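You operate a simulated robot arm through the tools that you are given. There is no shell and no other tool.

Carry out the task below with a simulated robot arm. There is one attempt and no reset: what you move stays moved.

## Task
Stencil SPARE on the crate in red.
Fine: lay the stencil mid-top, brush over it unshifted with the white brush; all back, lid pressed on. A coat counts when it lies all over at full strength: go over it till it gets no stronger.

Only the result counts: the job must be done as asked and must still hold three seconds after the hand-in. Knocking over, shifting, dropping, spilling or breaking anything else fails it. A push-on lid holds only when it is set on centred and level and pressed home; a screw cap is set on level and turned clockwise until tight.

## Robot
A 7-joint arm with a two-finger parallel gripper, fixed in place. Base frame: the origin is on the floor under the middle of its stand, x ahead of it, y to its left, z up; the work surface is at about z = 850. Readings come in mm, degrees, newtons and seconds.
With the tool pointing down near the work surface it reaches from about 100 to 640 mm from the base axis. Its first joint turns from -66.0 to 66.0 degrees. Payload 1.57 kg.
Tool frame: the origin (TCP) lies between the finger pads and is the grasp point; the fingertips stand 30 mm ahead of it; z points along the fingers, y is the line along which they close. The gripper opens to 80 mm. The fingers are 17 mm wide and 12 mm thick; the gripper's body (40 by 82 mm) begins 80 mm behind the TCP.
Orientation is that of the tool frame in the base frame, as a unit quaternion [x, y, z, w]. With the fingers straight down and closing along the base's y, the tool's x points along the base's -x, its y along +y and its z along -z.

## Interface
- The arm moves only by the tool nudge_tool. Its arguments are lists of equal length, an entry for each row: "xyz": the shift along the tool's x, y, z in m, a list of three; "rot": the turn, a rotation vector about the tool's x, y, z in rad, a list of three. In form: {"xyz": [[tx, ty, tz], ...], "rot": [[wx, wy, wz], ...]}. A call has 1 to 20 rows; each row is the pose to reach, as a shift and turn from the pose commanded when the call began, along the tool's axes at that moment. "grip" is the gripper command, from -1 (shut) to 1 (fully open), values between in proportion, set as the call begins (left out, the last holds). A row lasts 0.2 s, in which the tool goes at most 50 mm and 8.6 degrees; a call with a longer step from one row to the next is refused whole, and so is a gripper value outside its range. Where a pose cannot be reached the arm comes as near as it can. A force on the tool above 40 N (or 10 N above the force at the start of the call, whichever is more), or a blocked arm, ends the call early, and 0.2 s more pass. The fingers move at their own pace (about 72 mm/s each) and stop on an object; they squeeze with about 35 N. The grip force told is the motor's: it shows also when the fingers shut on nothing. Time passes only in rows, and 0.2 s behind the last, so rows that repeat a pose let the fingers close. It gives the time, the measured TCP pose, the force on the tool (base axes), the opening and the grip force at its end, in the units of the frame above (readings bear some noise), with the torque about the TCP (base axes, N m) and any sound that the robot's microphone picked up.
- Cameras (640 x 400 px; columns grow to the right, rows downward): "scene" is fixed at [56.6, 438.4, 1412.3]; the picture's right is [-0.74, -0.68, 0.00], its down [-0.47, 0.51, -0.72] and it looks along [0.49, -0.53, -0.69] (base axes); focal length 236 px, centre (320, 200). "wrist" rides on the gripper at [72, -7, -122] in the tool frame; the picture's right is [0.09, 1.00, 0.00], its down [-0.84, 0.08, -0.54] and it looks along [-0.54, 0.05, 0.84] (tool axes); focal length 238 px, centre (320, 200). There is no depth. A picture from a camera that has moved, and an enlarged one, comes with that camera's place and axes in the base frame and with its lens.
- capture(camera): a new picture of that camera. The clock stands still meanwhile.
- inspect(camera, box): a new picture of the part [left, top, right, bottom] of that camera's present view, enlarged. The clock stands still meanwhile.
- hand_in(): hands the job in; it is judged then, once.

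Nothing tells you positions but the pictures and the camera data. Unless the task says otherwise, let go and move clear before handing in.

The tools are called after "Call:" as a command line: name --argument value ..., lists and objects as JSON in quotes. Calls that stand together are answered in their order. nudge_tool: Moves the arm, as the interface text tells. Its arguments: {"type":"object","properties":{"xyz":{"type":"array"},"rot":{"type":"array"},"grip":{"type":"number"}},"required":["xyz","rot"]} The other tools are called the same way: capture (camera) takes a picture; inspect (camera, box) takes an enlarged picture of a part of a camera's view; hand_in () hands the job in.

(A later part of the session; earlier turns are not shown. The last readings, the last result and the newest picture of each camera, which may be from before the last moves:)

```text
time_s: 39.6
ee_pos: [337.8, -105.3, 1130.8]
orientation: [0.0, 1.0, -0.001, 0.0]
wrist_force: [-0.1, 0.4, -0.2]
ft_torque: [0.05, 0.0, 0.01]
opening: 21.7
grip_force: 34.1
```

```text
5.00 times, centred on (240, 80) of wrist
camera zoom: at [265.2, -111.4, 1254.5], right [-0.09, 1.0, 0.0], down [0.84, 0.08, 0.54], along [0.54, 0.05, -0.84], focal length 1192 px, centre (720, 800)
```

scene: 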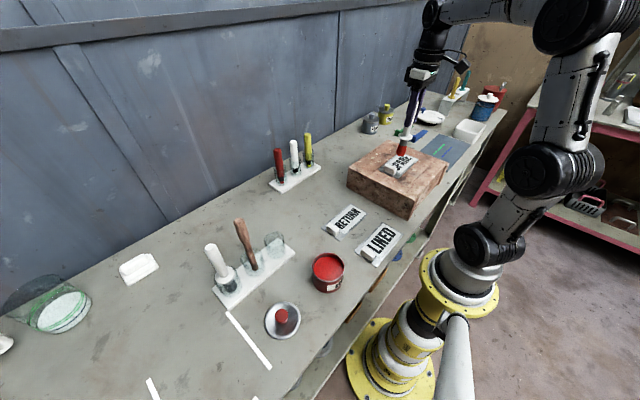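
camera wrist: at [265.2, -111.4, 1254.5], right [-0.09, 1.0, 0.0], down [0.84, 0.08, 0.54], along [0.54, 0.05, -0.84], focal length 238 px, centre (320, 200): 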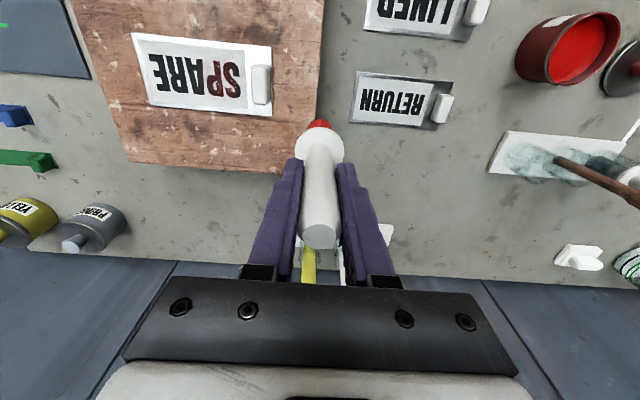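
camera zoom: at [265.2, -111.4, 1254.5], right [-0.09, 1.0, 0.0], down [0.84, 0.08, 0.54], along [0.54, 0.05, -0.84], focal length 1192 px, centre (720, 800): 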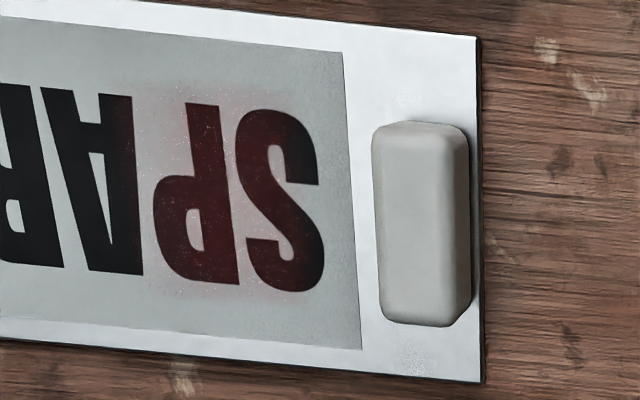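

The stencil has not moved (still centred at (307.5,−239.5)). The paint spot seems centred slightly away from where I pressed, so I'll do a lighter dab elsewhere and see where it lands.

Call:
nudge_tool --xyz '[[0.01, -0.04, 0], [0.02, -0.08, 0], [0.03, -0.12, 0], [0.03, -0.15, 0.01], [0.03, -0.15, 0.03], [0.03, -0.15, 0.047], [0.03, -0.15, 0.052], [0.03, -0.15, 0.052]]' --rot '[[0, 0, 0], [0, 0, 0], [0, 0, 0], [0, 0, 0], [0, 0, 0], [0, 0, 0], [0, 0, 0], [0, 0, 0]]'

Call:
nudge_tool --xyz '[[0, 0, 0.001], [0, 0, 0.002], [0, 0, 0.002]]' --rot '[[0, 0, 0], [0, 0, 0], [0, 0, 0]]'

Call:
inspect --camera "scene" --box '[380, 120, 430, 180]'

```text
time_s: 41.4
ee_pos: [310.4, -256.4, 1080.2]
orientation: [0.0, 1.0, 0.0, 0.0]
wrist_force: [-0.6, 0.0, 0.0]
ft_torque: [-0.06, 0.01, -0.03]
opening: 21.5
grip_force: 35.0
```

```text
time_s: 42.2
ee_pos: [310.3, -255.7, 1079.0]
orientation: [0.0, 1.0, -0.001, 0.0]
wrist_force: [-0.4, -0.4, 1.0]
ft_torque: [-0.12, 0.0, 0.0]
opening: 21.8
grip_force: 34.9
```

```text
6.67 times, centred on (405, 150) of scene
camera zoom: at [56.6, 438.4, 1412.3], right [-0.74, -0.68, 0.0], down [-0.47, 0.51, -0.72], along [0.49, -0.53, -0.69], focal length 1572 px, centre (-247, 533)
```

zoom: 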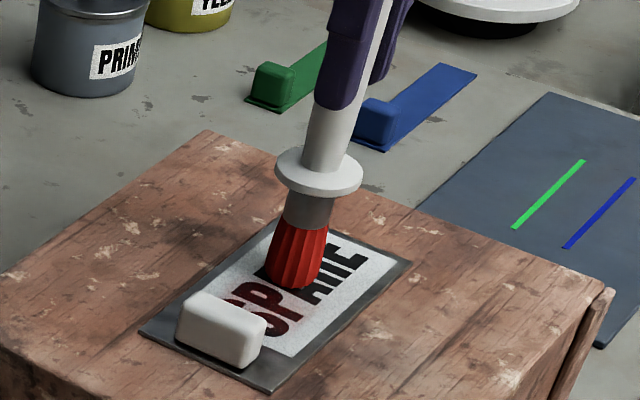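

Just touching now at TCP z≈1079. I'll press a little further to about 5 N and check.

Call:
nudge_tool --xyz '[[0, 0, 0.001], [0, 0, 0.0015], [0, 0, 0.0015]]' --rot '[[0, 0, 0], [0, 0, 0], [0, 0, 0]]'

Call:
nudge_tool --xyz '[[0, 0, -0.003], [0, 0, -0.02], [0, 0, -0.05], [0, 0.04, -0.05], [0, 0.08, -0.05], [0, 0.12, -0.05], [-0.03, 0.15, -0.05], [-0.03, 0.15, -0.05]]' --rot '[[0, 0, 0], [0, 0, 0], [0, 0, 0], [0, 0, 0], [0, 0, 0], [0, 0, 0], [0, 0, 0], [0, 0, 0]]'

Call:
inspect --camera "wrist" --box '[120, 20, 290, 130]'

Call:
inspect --camera "scene" --box '[380, 135, 430, 180]'

```text
time_s: 43.0
ee_pos: [309.4, -255.9, 1078.8]
orientation: [0.0, 1.0, -0.001, 0.002]
wrist_force: [0.9, 1.4, 10.1]
ft_torque: [0.44, -0.14, 0.0]
opening: 21.9
grip_force: 34.6
```

```text
time_s: 44.8
ee_pos: [338.4, -106.2, 1127.6]
orientation: [0.001, 1.0, 0.0, -0.001]
wrist_force: [0.1, 1.1, -0.8]
ft_torque: [0.05, -0.02, -0.03]
opening: 21.6
grip_force: 34.6
```

```text
3.64 times, centred on (205, 75) of wrist
camera zoom: at [264.8, -112.6, 1252.0], right [-0.09, 1.0, 0.0], down [0.84, 0.08, 0.54], along [0.54, 0.05, -0.84], focal length 867 px, centre (738, 654)
```

zoom: 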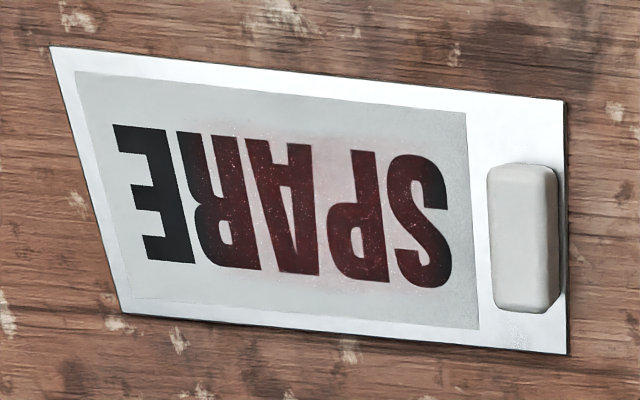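

```text
8.89 times, centred on (405, 158) of scene
camera zoom: at [56.6, 438.4, 1412.3], right [-0.74, -0.68, 0.0], down [-0.47, 0.51, -0.72], along [0.49, -0.53, -0.69], focal length 2096 px, centre (-436, 578)
```

zoom: 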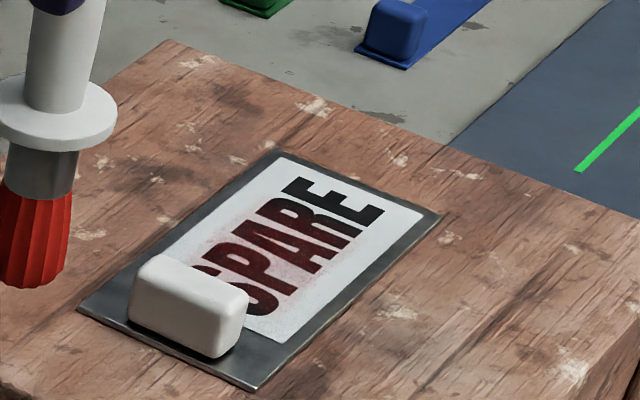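

Second dab landed as aimed, covering A/R with a soft disc of about 24 mm radius at ~10 N, and the stencil is still in place. I'll do a row of dabs along the word's centre line with short dwells.

Call:
nudge_tool --xyz '[[0.01, -0.045, 0.01], [0.02, -0.09, 0.02], [0.03, -0.135, 0.03], [0.0327, -0.1786, 0.04], [0.0327, -0.1786, 0.0495], [0.0327, -0.1786, 0.0495], [0.0327, -0.1786, 0.04], [0.0327, -0.1636, 0.04], [0.0327, -0.1636, 0.0495], [0.0327, -0.1636, 0.0495], [0.0327, -0.1636, 0.04], [0.0327, -0.1496, 0.04], [0.0327, -0.1496, 0.0495], [0.0327, -0.1496, 0.0495], [0.0327, -0.1496, 0.04], [0.0327, -0.1356, 0.04], [0.0327, -0.1356, 0.0495], [0.0327, -0.1356, 0.0495], [0.0327, -0.1356, 0.04], [0.0327, -0.1216, 0.03]]' --rot '[[0, 0, 0], [0, 0, 0], [0, 0, 0], [0, 0, 0], [0, 0, 0], [0, 0, 0], [0, 0, 0], [0, 0, 0], [0, 0, 0], [0, 0, 0], [0, 0, 0], [0, 0, 0], [0, 0, 0], [0, 0, 0], [0, 0, 0], [0, 0, 0], [0, 0, 0], [0, 0, 0], [0, 0, 0], [0, 0, 0]]'

Call:
inspect --camera "scene" --box '[375, 115, 435, 180]'

Call:
inspect --camera "wrist" --box '[200, 60, 380, 180]'

```text
time_s: 49.0
ee_pos: [306.6, -228.1, 1095.7]
orientation: [0.0, 1.0, 0.001, -0.001]
wrist_force: [0.4, 0.0, -0.9]
ft_torque: [-0.05, 0.0, 0.0]
opening: 21.4
grip_force: 34.6
```

```text
6.15 times, centred on (405, 148) of scene
camera zoom: at [56.6, 438.4, 1412.3], right [-0.74, -0.68, 0.0], down [-0.47, 0.51, -0.72], along [0.49, -0.53, -0.69], focal length 1451 px, centre (-203, 523)
```

zoom: 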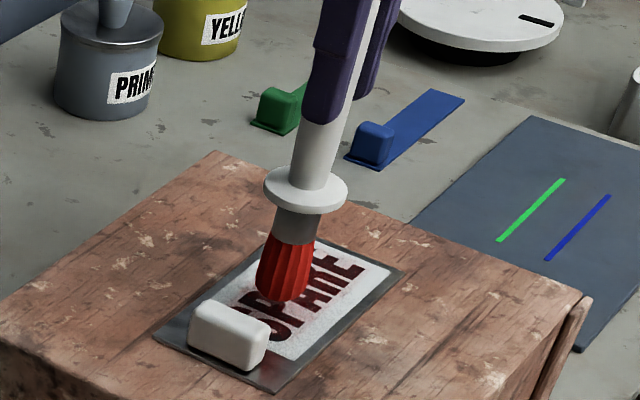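

```text
3.33 times, centred on (290, 120) of wrist
camera zoom: at [233.6, -234.6, 1219.7], right [-0.09, 1.0, 0.0], down [0.84, 0.08, 0.54], along [0.54, 0.05, -0.84], focal length 794 px, centre (420, 467)
```

zoom: 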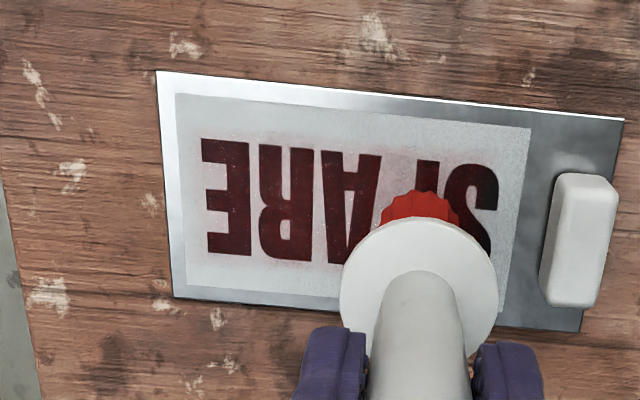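

All letters are taking paint. I'll continue with the P and S end.

Call:
nudge_tool --xyz '[[0, 0, 0.01], [0, 0, 0.0195], [0, 0, 0.0195], [0, 0, 0.01], [0, 0.014, 0.01], [0, 0.014, 0.0195], [0, 0.014, 0.0195], [0, 0.014, 0.01], [0, 0.022, 0.01], [0, 0.022, 0.0195], [0, 0.022, 0.0195], [0, 0.022, 0.01], [0, 0.007, 0.01], [0, 0.007, 0.0195], [0, 0.007, 0.0195], [0, 0.007, 0.01], [0, -0.007, 0.01], [0, -0.007, 0.0195], [0, -0.007, 0.0195], [0, -0.007, 0.005]]' --rot '[[0, 0, 0], [0, 0, 0], [0, 0, 0], [0, 0, 0], [0, 0, 0], [0, 0, 0], [0, 0, 0], [0, 0, 0], [0, 0, 0], [0, 0, 0], [0, 0, 0], [0, 0, 0], [0, 0, 0], [0, 0, 0], [0, 0, 0], [0, 0, 0], [0, 0, 0], [0, 0, 0], [0, 0, 0], [0, 0, 0]]'

Call:
nudge_tool --xyz '[[0, 0.02, -0.03], [-0.01, 0.06, -0.03], [-0.03, 0.1, -0.03], [-0.03, 0.13, -0.03], [-0.03, 0.13, -0.03]]' --rot '[[0, 0, 0], [0, 0, 0], [0, 0, 0], [0, 0, 0], [0, 0, 0]]'

Call:
inspect --camera "wrist" --box '[120, 20, 290, 130]'

Call:
inspect --camera "scene" --box '[380, 135, 430, 180]'

```text
time_s: 53.2
ee_pos: [308.1, -235.0, 1090.2]
orientation: [-0.001, 1.0, 0.001, -0.001]
wrist_force: [-0.9, 0.4, -1.1]
ft_torque: [-0.01, -0.02, 0.03]
opening: 21.7
grip_force: 35.0
```

```text
time_s: 54.4
ee_pos: [335.9, -104.5, 1124.2]
orientation: [0.0, 1.0, 0.0, 0.0]
wrist_force: [-0.6, 0.7, -0.9]
ft_torque: [-0.01, -0.04, 0.01]
opening: 21.3
grip_force: 35.0
```

```text
3.64 times, centred on (205, 75) of wrist
camera zoom: at [264.6, -111.1, 1248.0], right [-0.09, 1.0, 0.0], down [0.84, 0.08, 0.54], along [0.54, 0.05, -0.84], focal length 867 px, centre (738, 654)
```

zoom: 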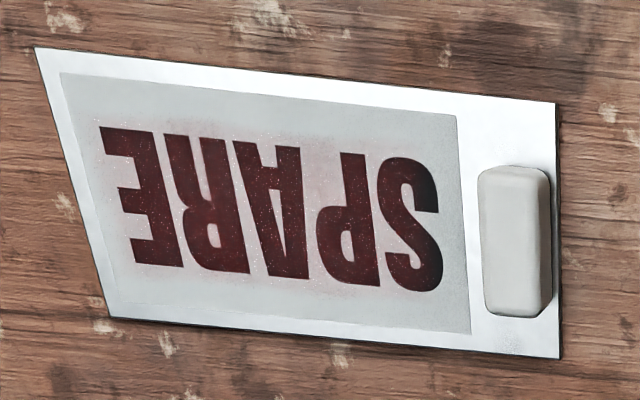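

```text
8.89 times, centred on (405, 158) of scene
camera zoom: at [56.6, 438.4, 1412.3], right [-0.74, -0.68, 0.0], down [-0.47, 0.51, -0.72], along [0.49, -0.53, -0.69], focal length 2096 px, centre (-436, 578)
```

zoom: 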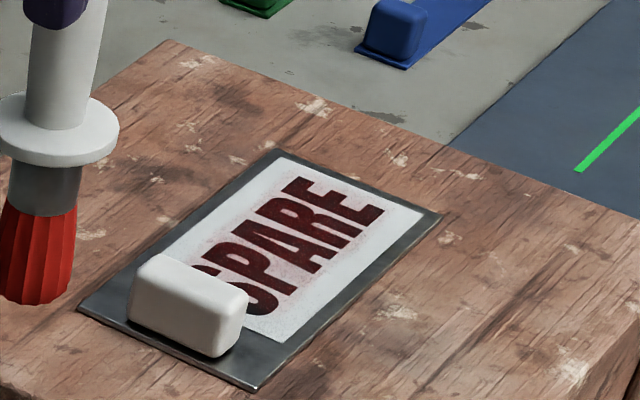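

The stencil is still unmoved and all letters are dark red, though the S's outer edge looks a bit weaker. I'll re-dip the brush for more passes.

Call:
nudge_tool --xyz '[[0.012, 0.04, -0.006], [0.024, 0.08, -0.006], [0.036, 0.12, -0.006], [0.048, 0.16, -0.006], [0.06, 0.2, -0.006], [0.072, 0.24, -0.006], [0.084, 0.28, -0.006], [0.0945, 0.3113, -0.006], [0.0945, 0.3113, -0.006]]' --rot '[[0, 0, 0], [0, 0, 0], [0, 0, 0], [0, 0, 0], [0, 0, 0], [0, 0, 0], [0, 0, 0], [0, 0, 0], [0, 0, 0]]'

Call:
inspect --camera "scene" --box '[280, 180, 380, 300]'

Call:
inspect --camera "wrist" --box '[250, 60, 390, 170]'

```text
time_s: 56.4
ee_pos: [241.3, 208.1, 1126.8]
orientation: [0.0, 1.0, 0.0, 0.001]
wrist_force: [-0.2, -0.3, -1.3]
ft_torque: [0.01, -0.03, 0.01]
opening: 21.6
grip_force: 34.8
```

```text
3.33 times, centred on (330, 240) of scene
camera zoom: at [56.6, 438.4, 1412.3], right [-0.74, -0.68, 0.0], down [-0.47, 0.51, -0.72], along [0.49, -0.53, -0.69], focal length 786 px, centre (287, 67)
```

zoom: 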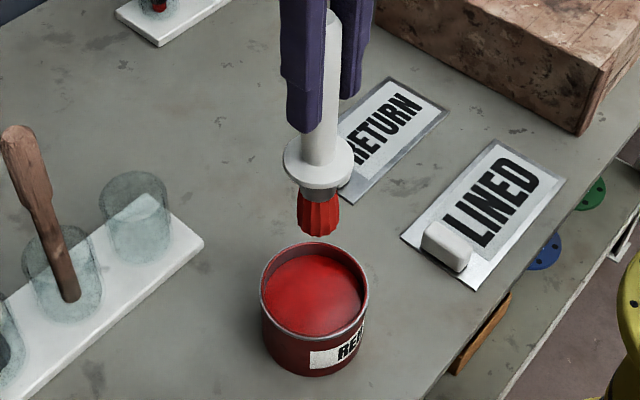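

```text
3.64 times, centred on (320, 115) of wrist
camera zoom: at [168.2, 200.0, 1251.0], right [-0.09, 1.0, 0.0], down [0.84, 0.08, 0.54], along [0.54, 0.05, -0.84], focal length 867 px, centre (320, 509)
```

zoom: 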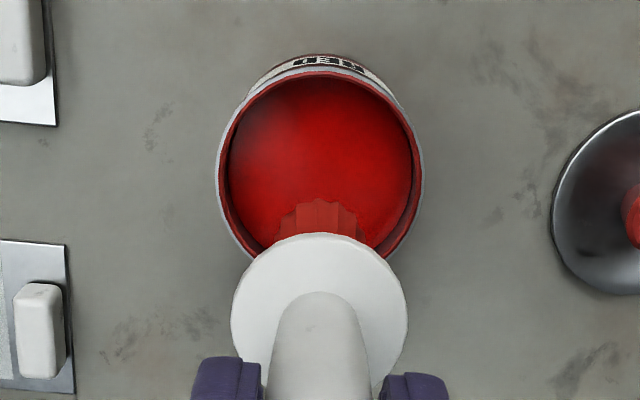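

The brush seems to sit a few mm lower in the grip than before. I'll check the grip before dipping.

Call:
capture --camera "wrist"

Call:
inspect --camera "scene" --box '[295, 150, 365, 250]'

```text
taken
camera wrist: at [168.2, 200.0, 1251.0], right [-0.09, 1.0, 0.0], down [0.84, 0.08, 0.54], along [0.54, 0.05, -0.84], focal length 238 px, centre (320, 200)
```

wrist: 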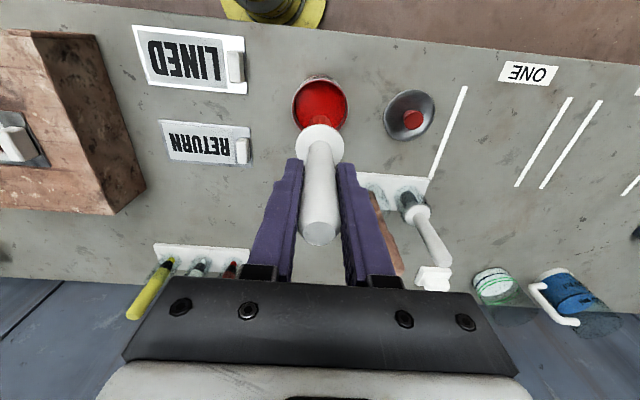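

```text
4.00 times, centred on (330, 200) of scene
camera zoom: at [56.6, 438.4, 1412.3], right [-0.74, -0.68, 0.0], down [-0.47, 0.51, -0.72], along [0.49, -0.53, -0.69], focal length 943 px, centre (280, 200)
```

zoom: 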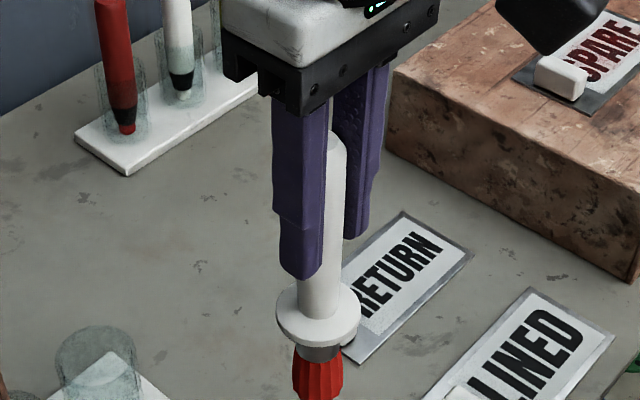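

The brush has crept about 7 mm down in the grip but is still firmly held and upright. I'll dip again, accounting for that.

Call:
nudge_tool --xyz '[[0, -0.001, 0.03], [0, -0.001, 0.06], [0, -0.001, 0.085], [0, -0.001, 0.1], [0, -0.001, 0.108], [0, -0.001, 0.108], [0, -0.001, 0.108], [0, -0.001, 0.1], [0, -0.001, 0.092], [0, -0.001, 0.086], [0, -0.001, 0.086], [0, -0.001, 0.086], [0, -0.001, 0.086], [0, -0.001, 0.086], [0, -0.001, 0.086], [0, -0.001, 0.07], [0, -0.001, 0.04], [0, -0.001, 0.0], [0, -0.001, -0.01], [0, -0.001, -0.01]]' --rot '[[0, 0, 0], [0, 0, 0], [0, 0, 0], [0, 0, 0], [0, 0, 0], [0, 0, 0], [0, 0, 0], [0, 0, 0], [0, 0, 0], [0, 0, 0], [0, 0, 0], [0, 0, 0], [0, 0, 0], [0, 0, 0], [0, 0, 0], [0, 0, 0], [0, 0, 0], [0, 0, 0], [0, 0, 0], [0, 0, 0]]'

Call:
capture --camera "wrist"

Call:
inspect --camera "scene" --box '[280, 180, 380, 300]'

```text
time_s: 60.6
ee_pos: [241.9, 205.6, 1140.1]
orientation: [0.0, 1.0, 0.0, 0.0]
wrist_force: [-0.4, -0.1, -0.7]
ft_torque: [-0.01, 0.06, 0.01]
opening: 21.5
grip_force: 34.9
```

```text
taken
camera wrist: at [169.6, 198.1, 1263.2], right [-0.09, 1.0, 0.0], down [0.84, 0.08, 0.54], along [0.54, 0.05, -0.84], focal length 238 px, centre (320, 200)
```

wrist: 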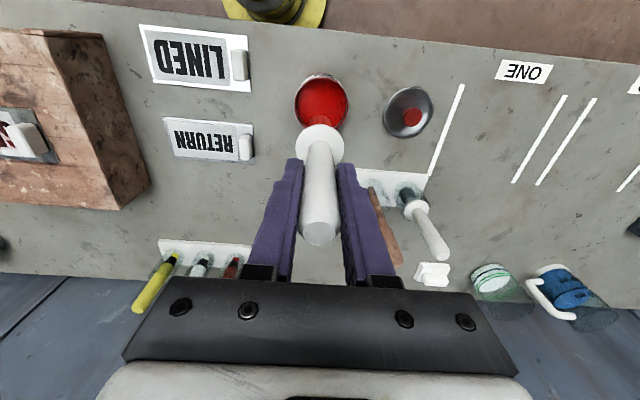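

```text
3.33 times, centred on (330, 240) of scene
camera zoom: at [56.6, 438.4, 1412.3], right [-0.74, -0.68, 0.0], down [-0.47, 0.51, -0.72], along [0.49, -0.53, -0.69], focal length 786 px, centre (287, 67)
```

zoom: 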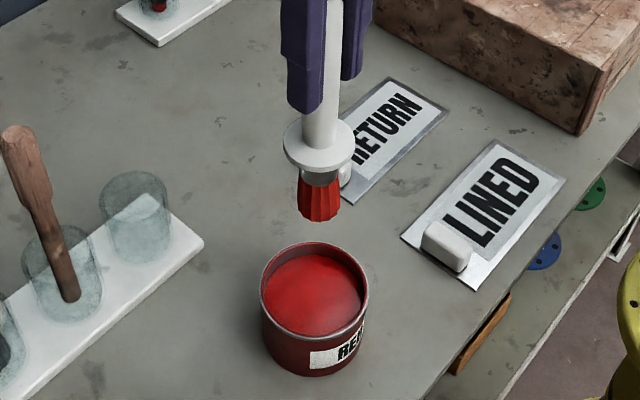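

Re-dipped, no further creep. Back over the crate to the E end of the word.

Call:
nudge_tool --xyz '[[-0.005, -0.04, 0], [-0.01, -0.08, 0], [-0.015, -0.12, 0], [-0.02, -0.16, 0], [-0.025, -0.2, 0], [-0.03, -0.24, 0], [-0.035, -0.28, 0], [-0.04, -0.32, 0], [-0.045, -0.36, 0], [-0.05, -0.4, 0], [-0.06, -0.44, 0.01], [-0.0656, -0.475, 0.03], [-0.0656, -0.4906, 0.04], [-0.0656, -0.4906, 0.04]]' --rot '[[0, 0, 0], [0, 0, 0], [0, 0, 0], [0, 0, 0], [0, 0, 0], [0, 0, 0], [0, 0, 0], [0, 0, 0], [0, 0, 0], [0, 0, 0], [0, 0, 0], [0, 0, 0], [0, 0, 0], [0, 0, 0]]'

Call:
capture --camera "wrist"

Call:
inspect --camera "scene" --box '[375, 110, 435, 180]'

```text
time_s: 63.6
ee_pos: [307.0, -286.1, 1098.7]
orientation: [0.0, 1.0, 0.0, 0.0]
wrist_force: [0.6, -0.6, -0.4]
ft_torque: [0.03, 0.02, -0.05]
opening: 21.6
grip_force: 35.2
```

```text
taken
camera wrist: at [234.5, -292.8, 1221.5], right [-0.09, 1.0, 0.0], down [0.84, 0.08, 0.54], along [0.54, 0.05, -0.84], focal length 238 px, centre (320, 200)
```

wrist: 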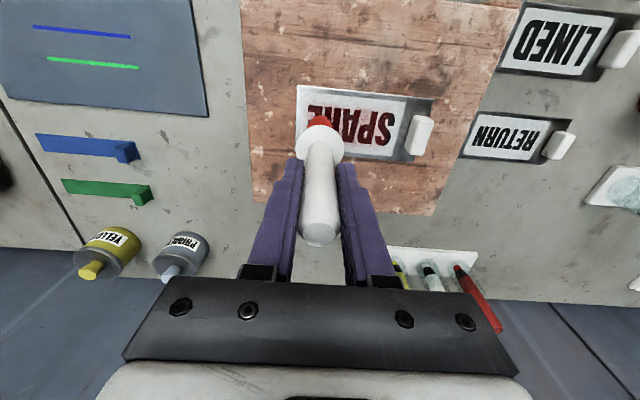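

```text
5.71 times, centred on (405, 145) of scene
camera zoom: at [56.6, 438.4, 1412.3], right [-0.74, -0.68, 0.0], down [-0.47, 0.51, -0.72], along [0.49, -0.53, -0.69], focal length 1347 px, centre (-166, 514)
```

zoom: 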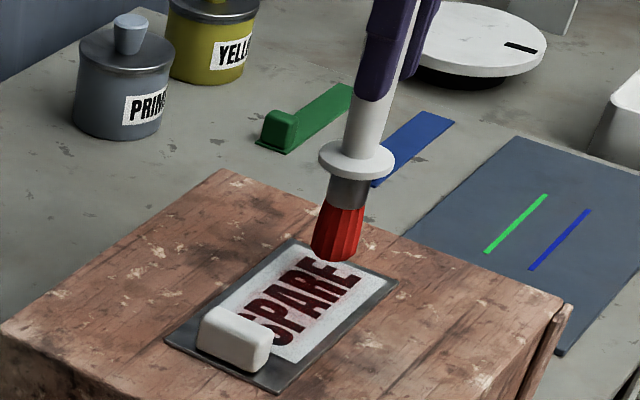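

I'll do a row of dabs along the near side (x≈299), from E to S.

Call:
nudge_tool --xyz '[[0.009, 0, 0.011], [0.009, 0, 0.021], [0.009, 0, 0.021], [0.009, 0, 0.011], [0.009, 0.02, 0.011], [0.009, 0.02, 0.021], [0.009, 0.02, 0.021], [0.009, 0.02, 0.011], [0.009, 0.04, 0.011], [0.009, 0.04, 0.021], [0.009, 0.04, 0.021], [0.009, 0.04, 0.011], [0.009, 0.06, 0.011], [0.009, 0.06, 0.021], [0.009, 0.06, 0.021], [0.009, 0.06, 0.011], [0.009, 0.08, 0.011], [0.009, 0.08, 0.021], [0.009, 0.08, 0.021], [0.009, 0.08, 0.006]]' --rot '[[0, 0, 0], [0, 0, 0], [0, 0, 0], [0, 0, 0], [0, 0, 0], [0, 0, 0], [0, 0, 0], [0, 0, 0], [0, 0, 0], [0, 0, 0], [0, 0, 0], [0, 0, 0], [0, 0, 0], [0, 0, 0], [0, 0, 0], [0, 0, 0], [0, 0, 0], [0, 0, 0], [0, 0, 0], [0, 0, 0]]'

Call:
inspect --camera "wrist" --box '[180, 60, 380, 200]'

Call:
inspect --camera "scene" --box '[375, 110, 435, 180]'

```text
time_s: 67.8
ee_pos: [299.2, -204.6, 1090.5]
orientation: [0.0, 1.0, 0.002, -0.002]
wrist_force: [0.3, 0.0, -1.5]
ft_torque: [0.02, -0.01, -0.02]
opening: 21.8
grip_force: 34.8
```

```text
2.86 times, centred on (280, 130) of wrist
camera zoom: at [225.7, -211.9, 1214.0], right [-0.09, 1.0, 0.0], down [0.84, 0.08, 0.54], along [0.54, 0.05, -0.84], focal length 681 px, centre (434, 400)
```

zoom: 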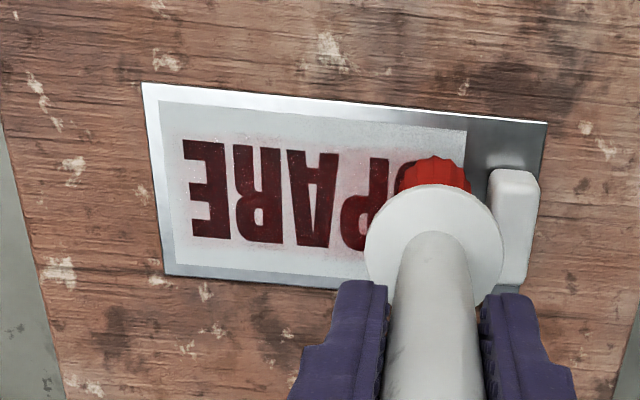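

```text
5.71 times, centred on (405, 145) of scene
camera zoom: at [56.6, 438.4, 1412.3], right [-0.74, -0.68, 0.0], down [-0.47, 0.51, -0.72], along [0.49, -0.53, -0.69], focal length 1347 px, centre (-166, 514)
```

zoom: 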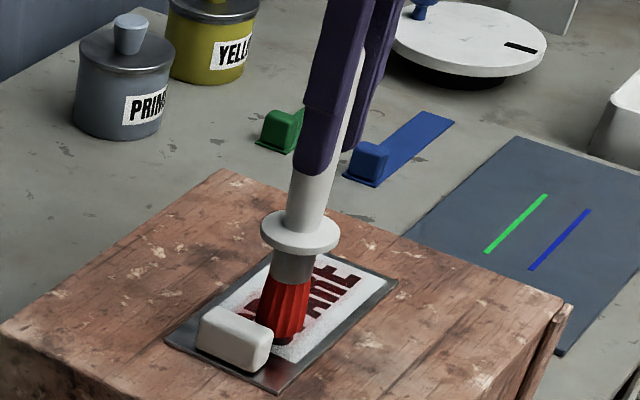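

Redder now. Next row of dabs along the far side (x≈317), from S back to E.

Call:
nudge_tool --xyz '[[-0.018, 0, 0.004], [-0.018, 0, 0.015], [-0.018, 0, 0.015], [-0.018, 0, 0.005], [-0.018, -0.02, 0.005], [-0.018, -0.02, 0.015], [-0.018, -0.02, 0.015], [-0.018, -0.02, 0.005], [-0.018, -0.04, 0.005], [-0.018, -0.04, 0.015], [-0.018, -0.04, 0.015], [-0.018, -0.04, 0.005], [-0.018, -0.06, 0.005], [-0.018, -0.06, 0.015], [-0.018, -0.06, 0.015], [-0.018, -0.06, 0.005], [-0.018, -0.08, 0.005], [-0.018, -0.08, 0.015], [-0.018, -0.08, 0.015], [-0.018, -0.08, 0.0]]' --rot '[[0, 0, 0], [0, 0, 0], [0, 0, 0], [0, 0, 0], [0, 0, 0], [0, 0, 0], [0, 0, 0], [0, 0, 0], [0, 0, 0], [0, 0, 0], [0, 0, 0], [0, 0, 0], [0, 0, 0], [0, 0, 0], [0, 0, 0], [0, 0, 0], [0, 0, 0], [0, 0, 0], [0, 0, 0], [0, 0, 0]]'

Call:
capture --camera "wrist"

Call:
inspect --camera "scene" --box '[380, 125, 430, 180]'

Call:
inspect --camera "wrist" --box '[260, 60, 460, 200]'

```text
time_s: 72.0
ee_pos: [316.7, -286.6, 1090.4]
orientation: [0.0, 1.0, 0.0, -0.001]
wrist_force: [0.4, 0.3, 0.0]
ft_torque: [-0.03, -0.03, 0.03]
opening: 21.8
grip_force: 35.2
```

```text
taken
camera wrist: at [243.7, -293.0, 1215.4], right [-0.09, 1.0, 0.0], down [0.84, 0.08, 0.54], along [0.54, 0.05, -0.84], focal length 238 px, centre (320, 200)
```

wrist: 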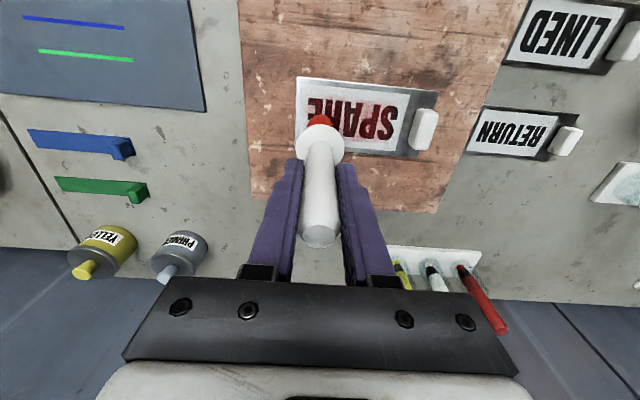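

```text
7.27 times, centred on (405, 152) of scene
camera zoom: at [56.6, 438.4, 1412.3], right [-0.74, -0.68, 0.0], down [-0.47, 0.51, -0.72], along [0.49, -0.53, -0.69], focal length 1715 px, centre (-298, 546)
```

zoom: 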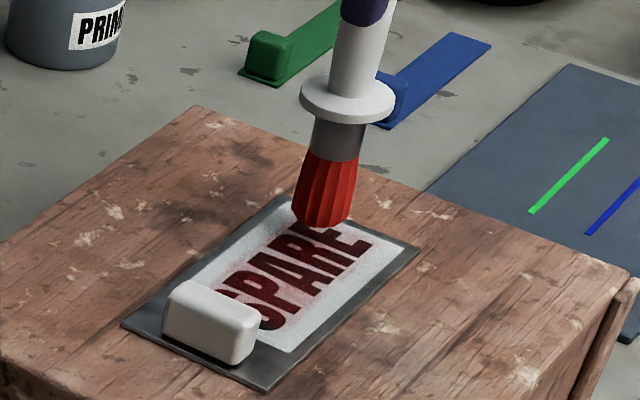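

```text
2.86 times, centred on (360, 130) of wrist
camera zoom: at [243.7, -293.0, 1215.4], right [-0.09, 1.0, 0.0], down [0.84, 0.08, 0.54], along [0.54, 0.05, -0.84], focal length 681 px, centre (206, 400)
```

zoom: 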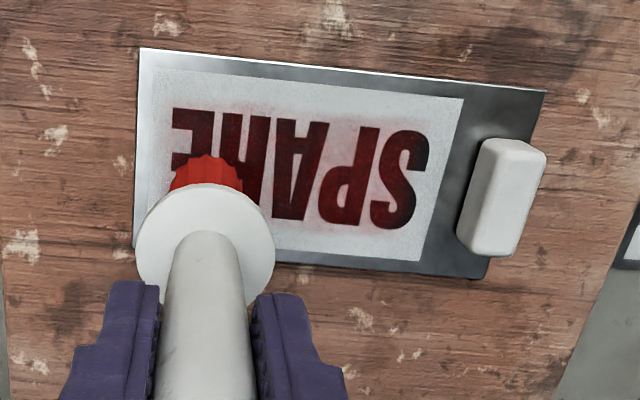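

The paint keeps getting stronger. I'll go over the centre row again, E to S.

Call:
nudge_tool --xyz '[[0.009, 0, 0.004], [0.009, 0, 0.015], [0.009, 0, 0.015], [0.009, 0, 0.005], [0.009, 0.02, 0.005], [0.009, 0.02, 0.015], [0.009, 0.02, 0.015], [0.009, 0.02, 0.005], [0.009, 0.04, 0.005], [0.009, 0.04, 0.015], [0.009, 0.04, 0.015], [0.009, 0.04, 0.005], [0.009, 0.06, 0.005], [0.009, 0.06, 0.015], [0.009, 0.06, 0.015], [0.009, 0.06, 0.005], [0.009, 0.08, 0.005], [0.009, 0.08, 0.015], [0.009, 0.08, 0.015], [0.009, 0.08, 0.0]]' --rot '[[0, 0, 0], [0, 0, 0], [0, 0, 0], [0, 0, 0], [0, 0, 0], [0, 0, 0], [0, 0, 0], [0, 0, 0], [0, 0, 0], [0, 0, 0], [0, 0, 0], [0, 0, 0], [0, 0, 0], [0, 0, 0], [0, 0, 0], [0, 0, 0], [0, 0, 0], [0, 0, 0], [0, 0, 0], [0, 0, 0]]'

Call:
nudge_tool --xyz '[[0, 0.0, -0.035], [-0.01, 0.04, -0.035], [-0.03, 0.08, -0.035], [-0.03, 0.1, -0.035], [-0.03, 0.1, -0.035]]' --rot '[[0, 0, 0], [0, 0, 0], [0, 0, 0], [0, 0, 0], [0, 0, 0]]'

Call:
inspect --camera "wrist" --box '[120, 20, 290, 130]'

Call:
inspect --camera "scene" --box '[380, 135, 430, 180]'

Call:
capture --camera "wrist"

```text
time_s: 76.2
ee_pos: [308.9, -205.6, 1090.1]
orientation: [0.0, 1.0, 0.001, -0.001]
wrist_force: [0.0, 0.7, -1.2]
ft_torque: [-0.04, -0.03, -0.01]
opening: 21.7
grip_force: 34.7
```

```text
time_s: 77.4
ee_pos: [339.7, -103.7, 1127.2]
orientation: [0.001, 1.0, 0.001, 0.0]
wrist_force: [0.1, 0.1, -0.5]
ft_torque: [-0.01, 0.04, 0.0]
opening: 21.7
grip_force: 34.8
```

```text
3.64 times, centred on (205, 75) of wrist
camera zoom: at [267.0, -111.1, 1250.9], right [-0.09, 1.0, 0.0], down [0.84, 0.08, 0.54], along [0.54, 0.05, -0.84], focal length 867 px, centre (738, 654)
```

zoom: 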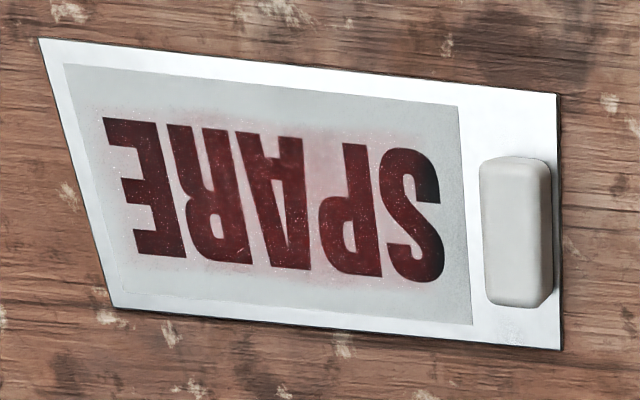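

```text
8.89 times, centred on (405, 158) of scene
camera zoom: at [56.6, 438.4, 1412.3], right [-0.74, -0.68, 0.0], down [-0.47, 0.51, -0.72], along [0.49, -0.53, -0.69], focal length 2096 px, centre (-436, 578)
```

zoom: 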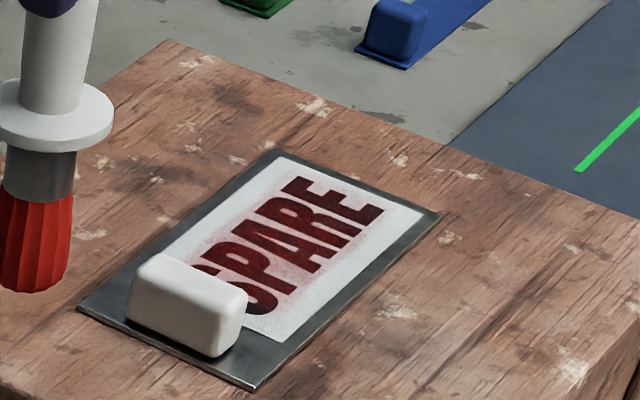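

```text
taken
camera wrist: at [267.0, -111.1, 1250.9], right [-0.09, 1.0, 0.0], down [0.84, 0.08, 0.54], along [0.54, 0.05, -0.84], focal length 238 px, centre (320, 200)
```

wrist: 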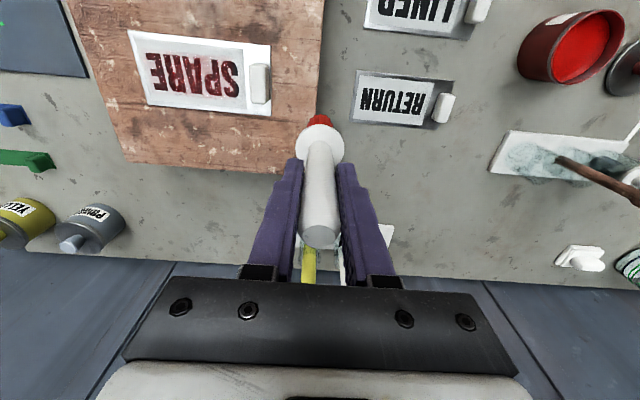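

Getting stronger, but the S end lags. I'll test whether longer dwell deposits more, holding at the S and the P/S gap.

Call:
nudge_tool --xyz '[[0.01, -0.04, 0.02], [0.03, -0.08, 0.03], [0.03, -0.098, 0.04], [0.03, -0.098, 0.0505], [0.03, -0.098, 0.0505], [0.03, -0.098, 0.0505], [0.03, -0.098, 0.0505], [0.03, -0.098, 0.0505], [0.03, -0.098, 0.0505], [0.03, -0.098, 0.0505], [0.03, -0.098, 0.04], [0.03, -0.118, 0.04], [0.03, -0.118, 0.0505], [0.03, -0.118, 0.0505], [0.03, -0.118, 0.0505], [0.03, -0.118, 0.0505], [0.03, -0.118, 0.0505], [0.03, -0.118, 0.0505], [0.03, -0.118, 0.04], [0.03, -0.118, 0.02]]' --rot '[[0, 0, 0], [0, 0, 0], [0, 0, 0], [0, 0, 0], [0, 0, 0], [0, 0, 0], [0, 0, 0], [0, 0, 0], [0, 0, 0], [0, 0, 0], [0, 0, 0], [0, 0, 0], [0, 0, 0], [0, 0, 0], [0, 0, 0], [0, 0, 0], [0, 0, 0], [0, 0, 0], [0, 0, 0], [0, 0, 0]]'

Call:
nudge_tool --xyz '[[0, 0.04, -0.02], [-0.02, 0.08, -0.02], [-0.03, 0.118, -0.02], [-0.03, 0.118, -0.02]]' --rot '[[0, 0, 0], [0, 0, 0], [0, 0, 0], [0, 0, 0]]'

Call:
inspect --camera "wrist" --box '[120, 20, 290, 130]'

Call:
inspect --camera "scene" --box '[380, 135, 430, 180]'

```text
time_s: 78.1
ee_pos: [310.8, -191.9, 1099.9]
orientation: [0.001, 1.0, -0.002, 0.01]
wrist_force: [-1.1, 0.2, 4.0]
ft_torque: [0.13, -0.01, 0.04]
opening: 21.6
grip_force: 34.8
stopped in row 3: the force on the tool passed its limit at 47 N (the readings are from after the stop); the commanded pose is now the measured one
```

```text
time_s: 79.1
ee_pos: [340.5, -71.7, 1117.8]
orientation: [0.002, 1.0, -0.001, 0.009]
wrist_force: [-0.6, -0.2, -0.5]
ft_torque: [0.01, 0.0, 0.0]
opening: 21.3
grip_force: 34.9
```

```text
3.64 times, centred on (205, 75) of wrist
camera zoom: at [264.9, -79.0, 1240.4], right [-0.09, 1.0, 0.0], down [0.83, 0.08, 0.56], along [0.55, 0.05, -0.83], focal length 867 px, centre (738, 654)
```

zoom: 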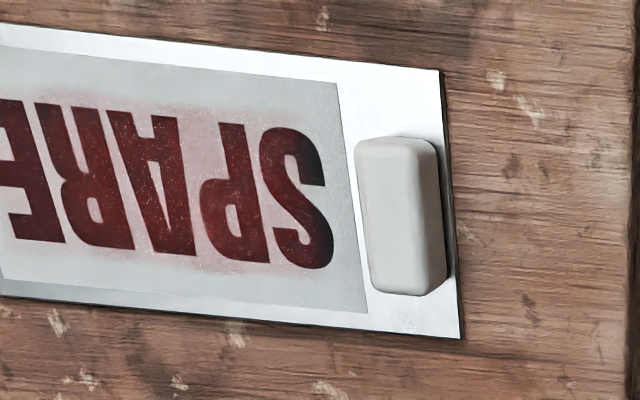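

```text
8.89 times, centred on (405, 158) of scene
camera zoom: at [56.6, 438.4, 1412.3], right [-0.74, -0.68, 0.0], down [-0.47, 0.51, -0.72], along [0.49, -0.53, -0.69], focal length 2096 px, centre (-436, 578)
```

zoom: 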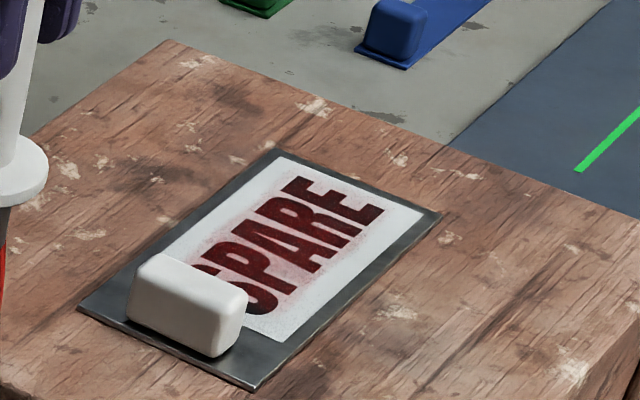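

My path in was too low and the brush bumped the stencil's tab (47 N). The stencil looks unmoved, but the tool has tilted about 1°. I'll straighten it, raise, and check the brush and stencil.

Call:
nudge_tool --xyz '[[0, 0, -0.01], [0, 0, -0.02], [0, 0, -0.02]]' --rot '[[0, 0.009, 0], [-0.002, 0.018, -0.003], [-0.002, 0.018, -0.003]]'

Call:
capture --camera "wrist"

Call:
capture --camera "scene"

Call:
inspect --camera "scene" --box '[350, 90, 420, 200]'

Call:
inspect --camera "wrist" --box '[60, 20, 250, 150]'

```text
time_s: 79.9
ee_pos: [339.3, -72.7, 1138.9]
orientation: [-0.001, 1.0, -0.002, -0.001]
wrist_force: [-0.1, 0.5, -1.7]
ft_torque: [-0.01, 0.01, 0.0]
opening: 21.6
grip_force: 34.6
```

```text
taken
camera wrist: at [266.7, -80.0, 1262.1], right [-0.09, 1.0, 0.0], down [0.84, 0.08, 0.54], along [0.54, 0.05, -0.84], focal length 238 px, centre (320, 200)
```

wrist: 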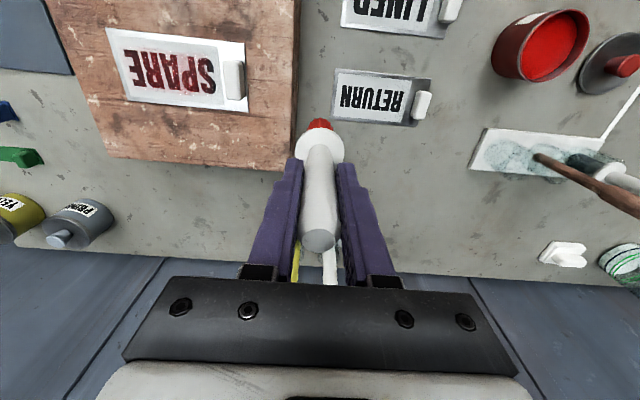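

```text
taken
```

scene: 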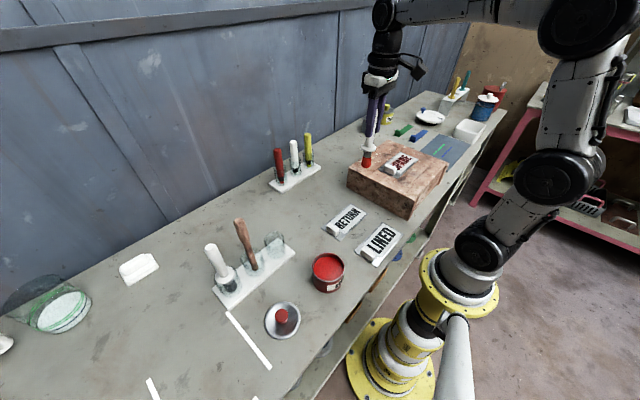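

```text
3.64 times, centred on (385, 145) of scene
camera zoom: at [56.6, 438.4, 1412.3], right [-0.74, -0.68, 0.0], down [-0.47, 0.51, -0.72], along [0.49, -0.53, -0.69], focal length 857 px, centre (84, 400)
```

zoom: 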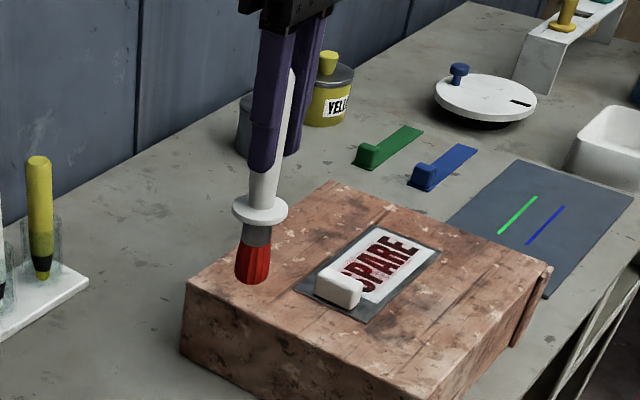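

```text
3.08 times, centred on (155, 85) of wrist
camera zoom: at [266.7, -80.0, 1262.1], right [-0.09, 1.0, 0.0], down [0.84, 0.08, 0.54], along [0.54, 0.05, -0.84], focal length 733 px, centre (828, 554)
```

zoom: 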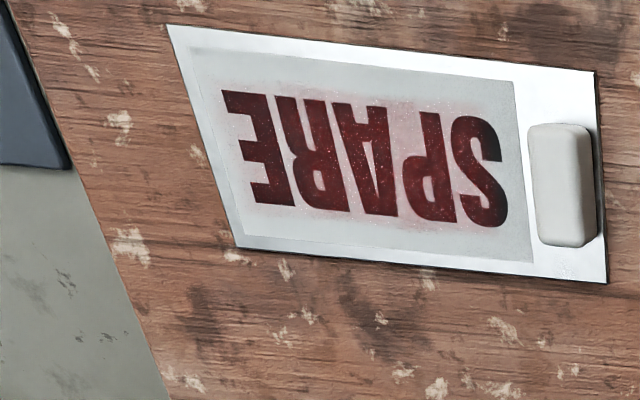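

The stencil is still exactly where it was laid (corners within 1 mm), and the brush is upright. I'll approach again, crossing the tab high and descending vertically over the S.

Call:
nudge_tool --xyz '[[0.01, -0.045, 0], [0.02, -0.09, 0], [0.0313, -0.1318, 0], [0.0313, -0.1318, 0.025], [0.0313, -0.1318, 0.045], [0.0313, -0.1318, 0.056], [0.0313, -0.1318, 0.059], [0.0313, -0.1318, 0.059]]' --rot '[[0, 0, 0], [0, 0, 0], [0, 0, 0], [0, 0, 0], [0, 0, 0], [0, 0, 0], [0, 0, 0], [0, 0, 0]]'

Call:
inspect --camera "scene" --box '[375, 120, 435, 190]'

Call:
inspect --camera "wrist" --box '[180, 60, 380, 200]'

```text
time_s: 81.7
ee_pos: [308.2, -205.6, 1080.4]
orientation: [0.0, 1.0, -0.001, 0.0]
wrist_force: [-0.9, -0.6, -0.1]
ft_torque: [0.0, -0.02, 0.0]
opening: 21.6
grip_force: 34.4
```

```text
5.71 times, centred on (405, 155) of scene
camera zoom: at [56.6, 438.4, 1412.3], right [-0.74, -0.68, 0.0], down [-0.47, 0.51, -0.72], along [0.49, -0.53, -0.69], focal length 1347 px, centre (-166, 457)
```

zoom: 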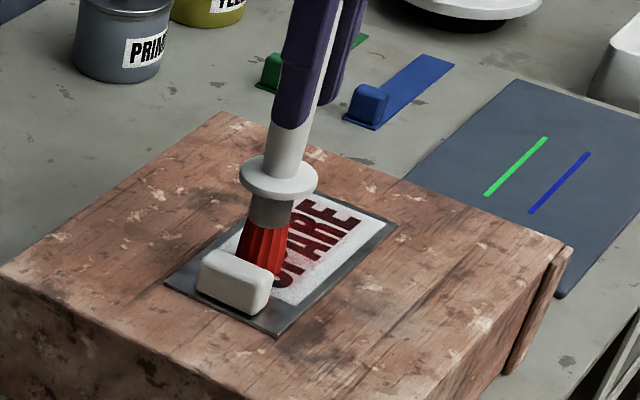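

```text
2.86 times, centred on (280, 130) of wrist
camera zoom: at [235.4, -211.8, 1204.0], right [-0.09, 1.0, 0.0], down [0.84, 0.08, 0.54], along [0.54, 0.05, -0.84], focal length 681 px, centre (434, 400)
```

zoom: 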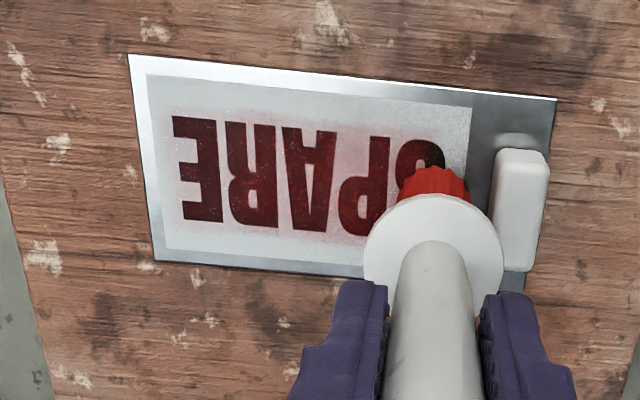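

Call:
nudge_tool --xyz '[[0, 0.0005, 0.002], [0, 0.0005, 0.003], [0, 0.0005, 0.003]]' --rot '[[0, 0, 0], [0, 0, 0], [0, 0, 0]]'

Call:
nudge_tool --xyz '[[0, 0, 0.001], [0, 0, 0.002], [0, 0, 0.002]]' --rot '[[0, 0, 0], [0, 0, 0], [0, 0, 0]]'

```text
time_s: 82.5
ee_pos: [306.7, -205.6, 1078.4]
orientation: [-0.001, 1.0, 0.001, -0.001]
wrist_force: [-0.4, -0.3, -0.2]
ft_torque: [0.01, 0.0, -0.03]
opening: 21.4
grip_force: 34.2
```

```text
time_s: 83.3
ee_pos: [307.6, -205.0, 1076.6]
orientation: [0.0, 1.0, 0.0, 0.0]
wrist_force: [-3.6, 0.7, 8.9]
ft_torque: [0.11, 0.18, 0.07]
opening: 21.5
grip_force: 34.0
```

In light contact (~9 N) over the S. I'll dwell here for 2 seconds, then lift and compare.

Call:
nudge_tool --xyz '[[0, 0, 0], [0, 0, 0], [0, 0, 0], [0, 0, 0], [0, 0, 0], [0, 0, 0], [0, 0, 0], [0, 0, 0], [0, 0, 0], [0, 0, 0], [0, 0, -0.01], [0, 0, -0.03], [0, 0, -0.06], [-0.01, 0.04, -0.06], [-0.03, 0.08, -0.06], [-0.03, 0.1, -0.06], [-0.03, 0.1, -0.06]]' --rot '[[0, 0, 0], [0, 0, 0], [0, 0, 0], [0, 0, 0], [0, 0, 0], [0, 0, 0], [0, 0, 0], [0, 0, 0], [0, 0, 0], [0, 0, 0], [0, 0, 0], [0, 0, 0], [0, 0, 0], [0, 0, 0], [0, 0, 0], [0, 0, 0], [0, 0, 0]]'

Call:
inspect --camera "wrist" --box '[120, 20, 290, 130]'

Call:
inspect --camera "scene" --box '[380, 135, 430, 180]'

```text
time_s: 86.9
ee_pos: [338.0, -107.0, 1136.7]
orientation: [-0.001, 1.0, 0.0, -0.001]
wrist_force: [-0.3, 0.5, -0.9]
ft_torque: [0.01, 0.01, -0.01]
opening: 21.5
grip_force: 34.7
```

```text
3.64 times, centred on (205, 75) of wrist
camera zoom: at [264.6, -112.9, 1259.4], right [-0.09, 1.0, 0.0], down [0.84, 0.08, 0.54], along [0.54, 0.05, -0.84], focal length 867 px, centre (738, 654)
```

zoom: 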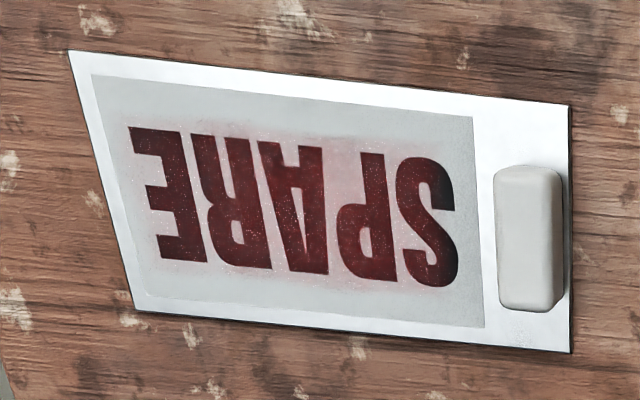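

```text
8.89 times, centred on (405, 158) of scene
camera zoom: at [56.6, 438.4, 1412.3], right [-0.74, -0.68, 0.0], down [-0.47, 0.51, -0.72], along [0.49, -0.53, -0.69], focal length 2096 px, centre (-436, 578)
```

zoom: 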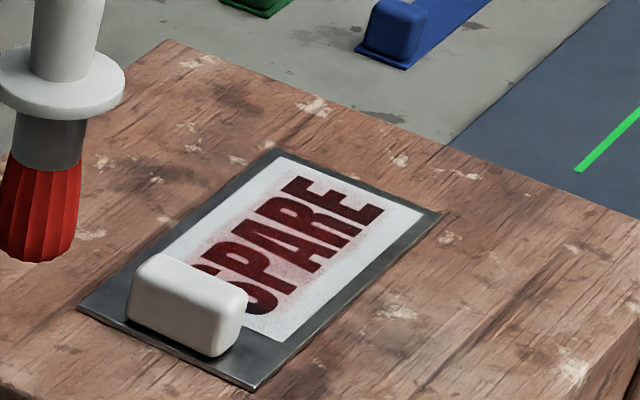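

Call:
inspect --camera "wrist" --box '[205, 50, 275, 115]'

Call:
inspect --camera "wrist" --box '[140, 45, 210, 110]'

Call:
inspect --camera "scene" --box '[392, 143, 426, 172]'

```text
6.15 times, centred on (240, 82) of wrist
camera zoom: at [264.6, -112.9, 1259.4], right [-0.09, 1.0, 0.0], down [0.84, 0.08, 0.54], along [0.54, 0.05, -0.84], focal length 1467 px, centre (812, 923)
```

zoom: 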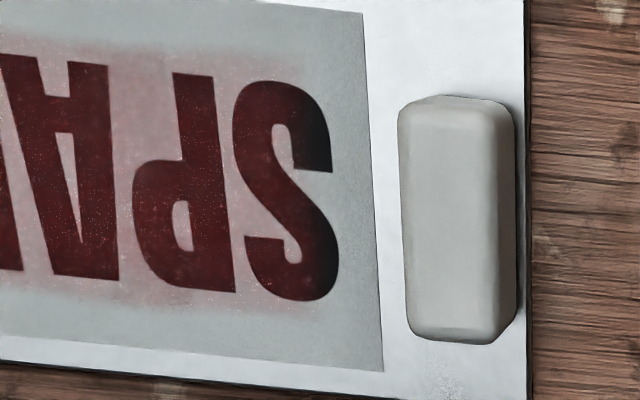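

```text
6.15 times, centred on (175, 78) of wrist
camera zoom: at [264.6, -112.9, 1259.4], right [-0.09, 1.0, 0.0], down [0.84, 0.08, 0.54], along [0.54, 0.05, -0.84], focal length 1467 px, centre (1212, 954)
```

zoom: 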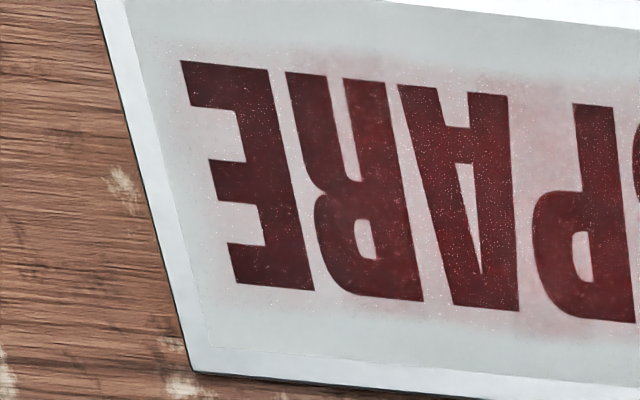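

```text
13.79 times, centred on (409, 158) of scene
camera zoom: at [56.6, 438.4, 1412.3], right [-0.74, -0.68, 0.0], down [-0.47, 0.51, -0.72], along [0.49, -0.53, -0.69], focal length 3252 px, centre (-908, 786)
```

zoom: 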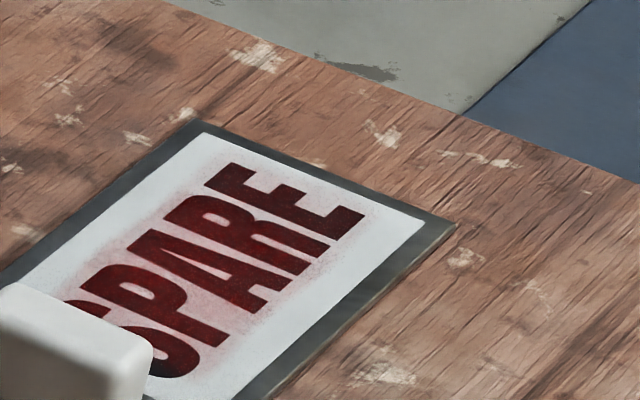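

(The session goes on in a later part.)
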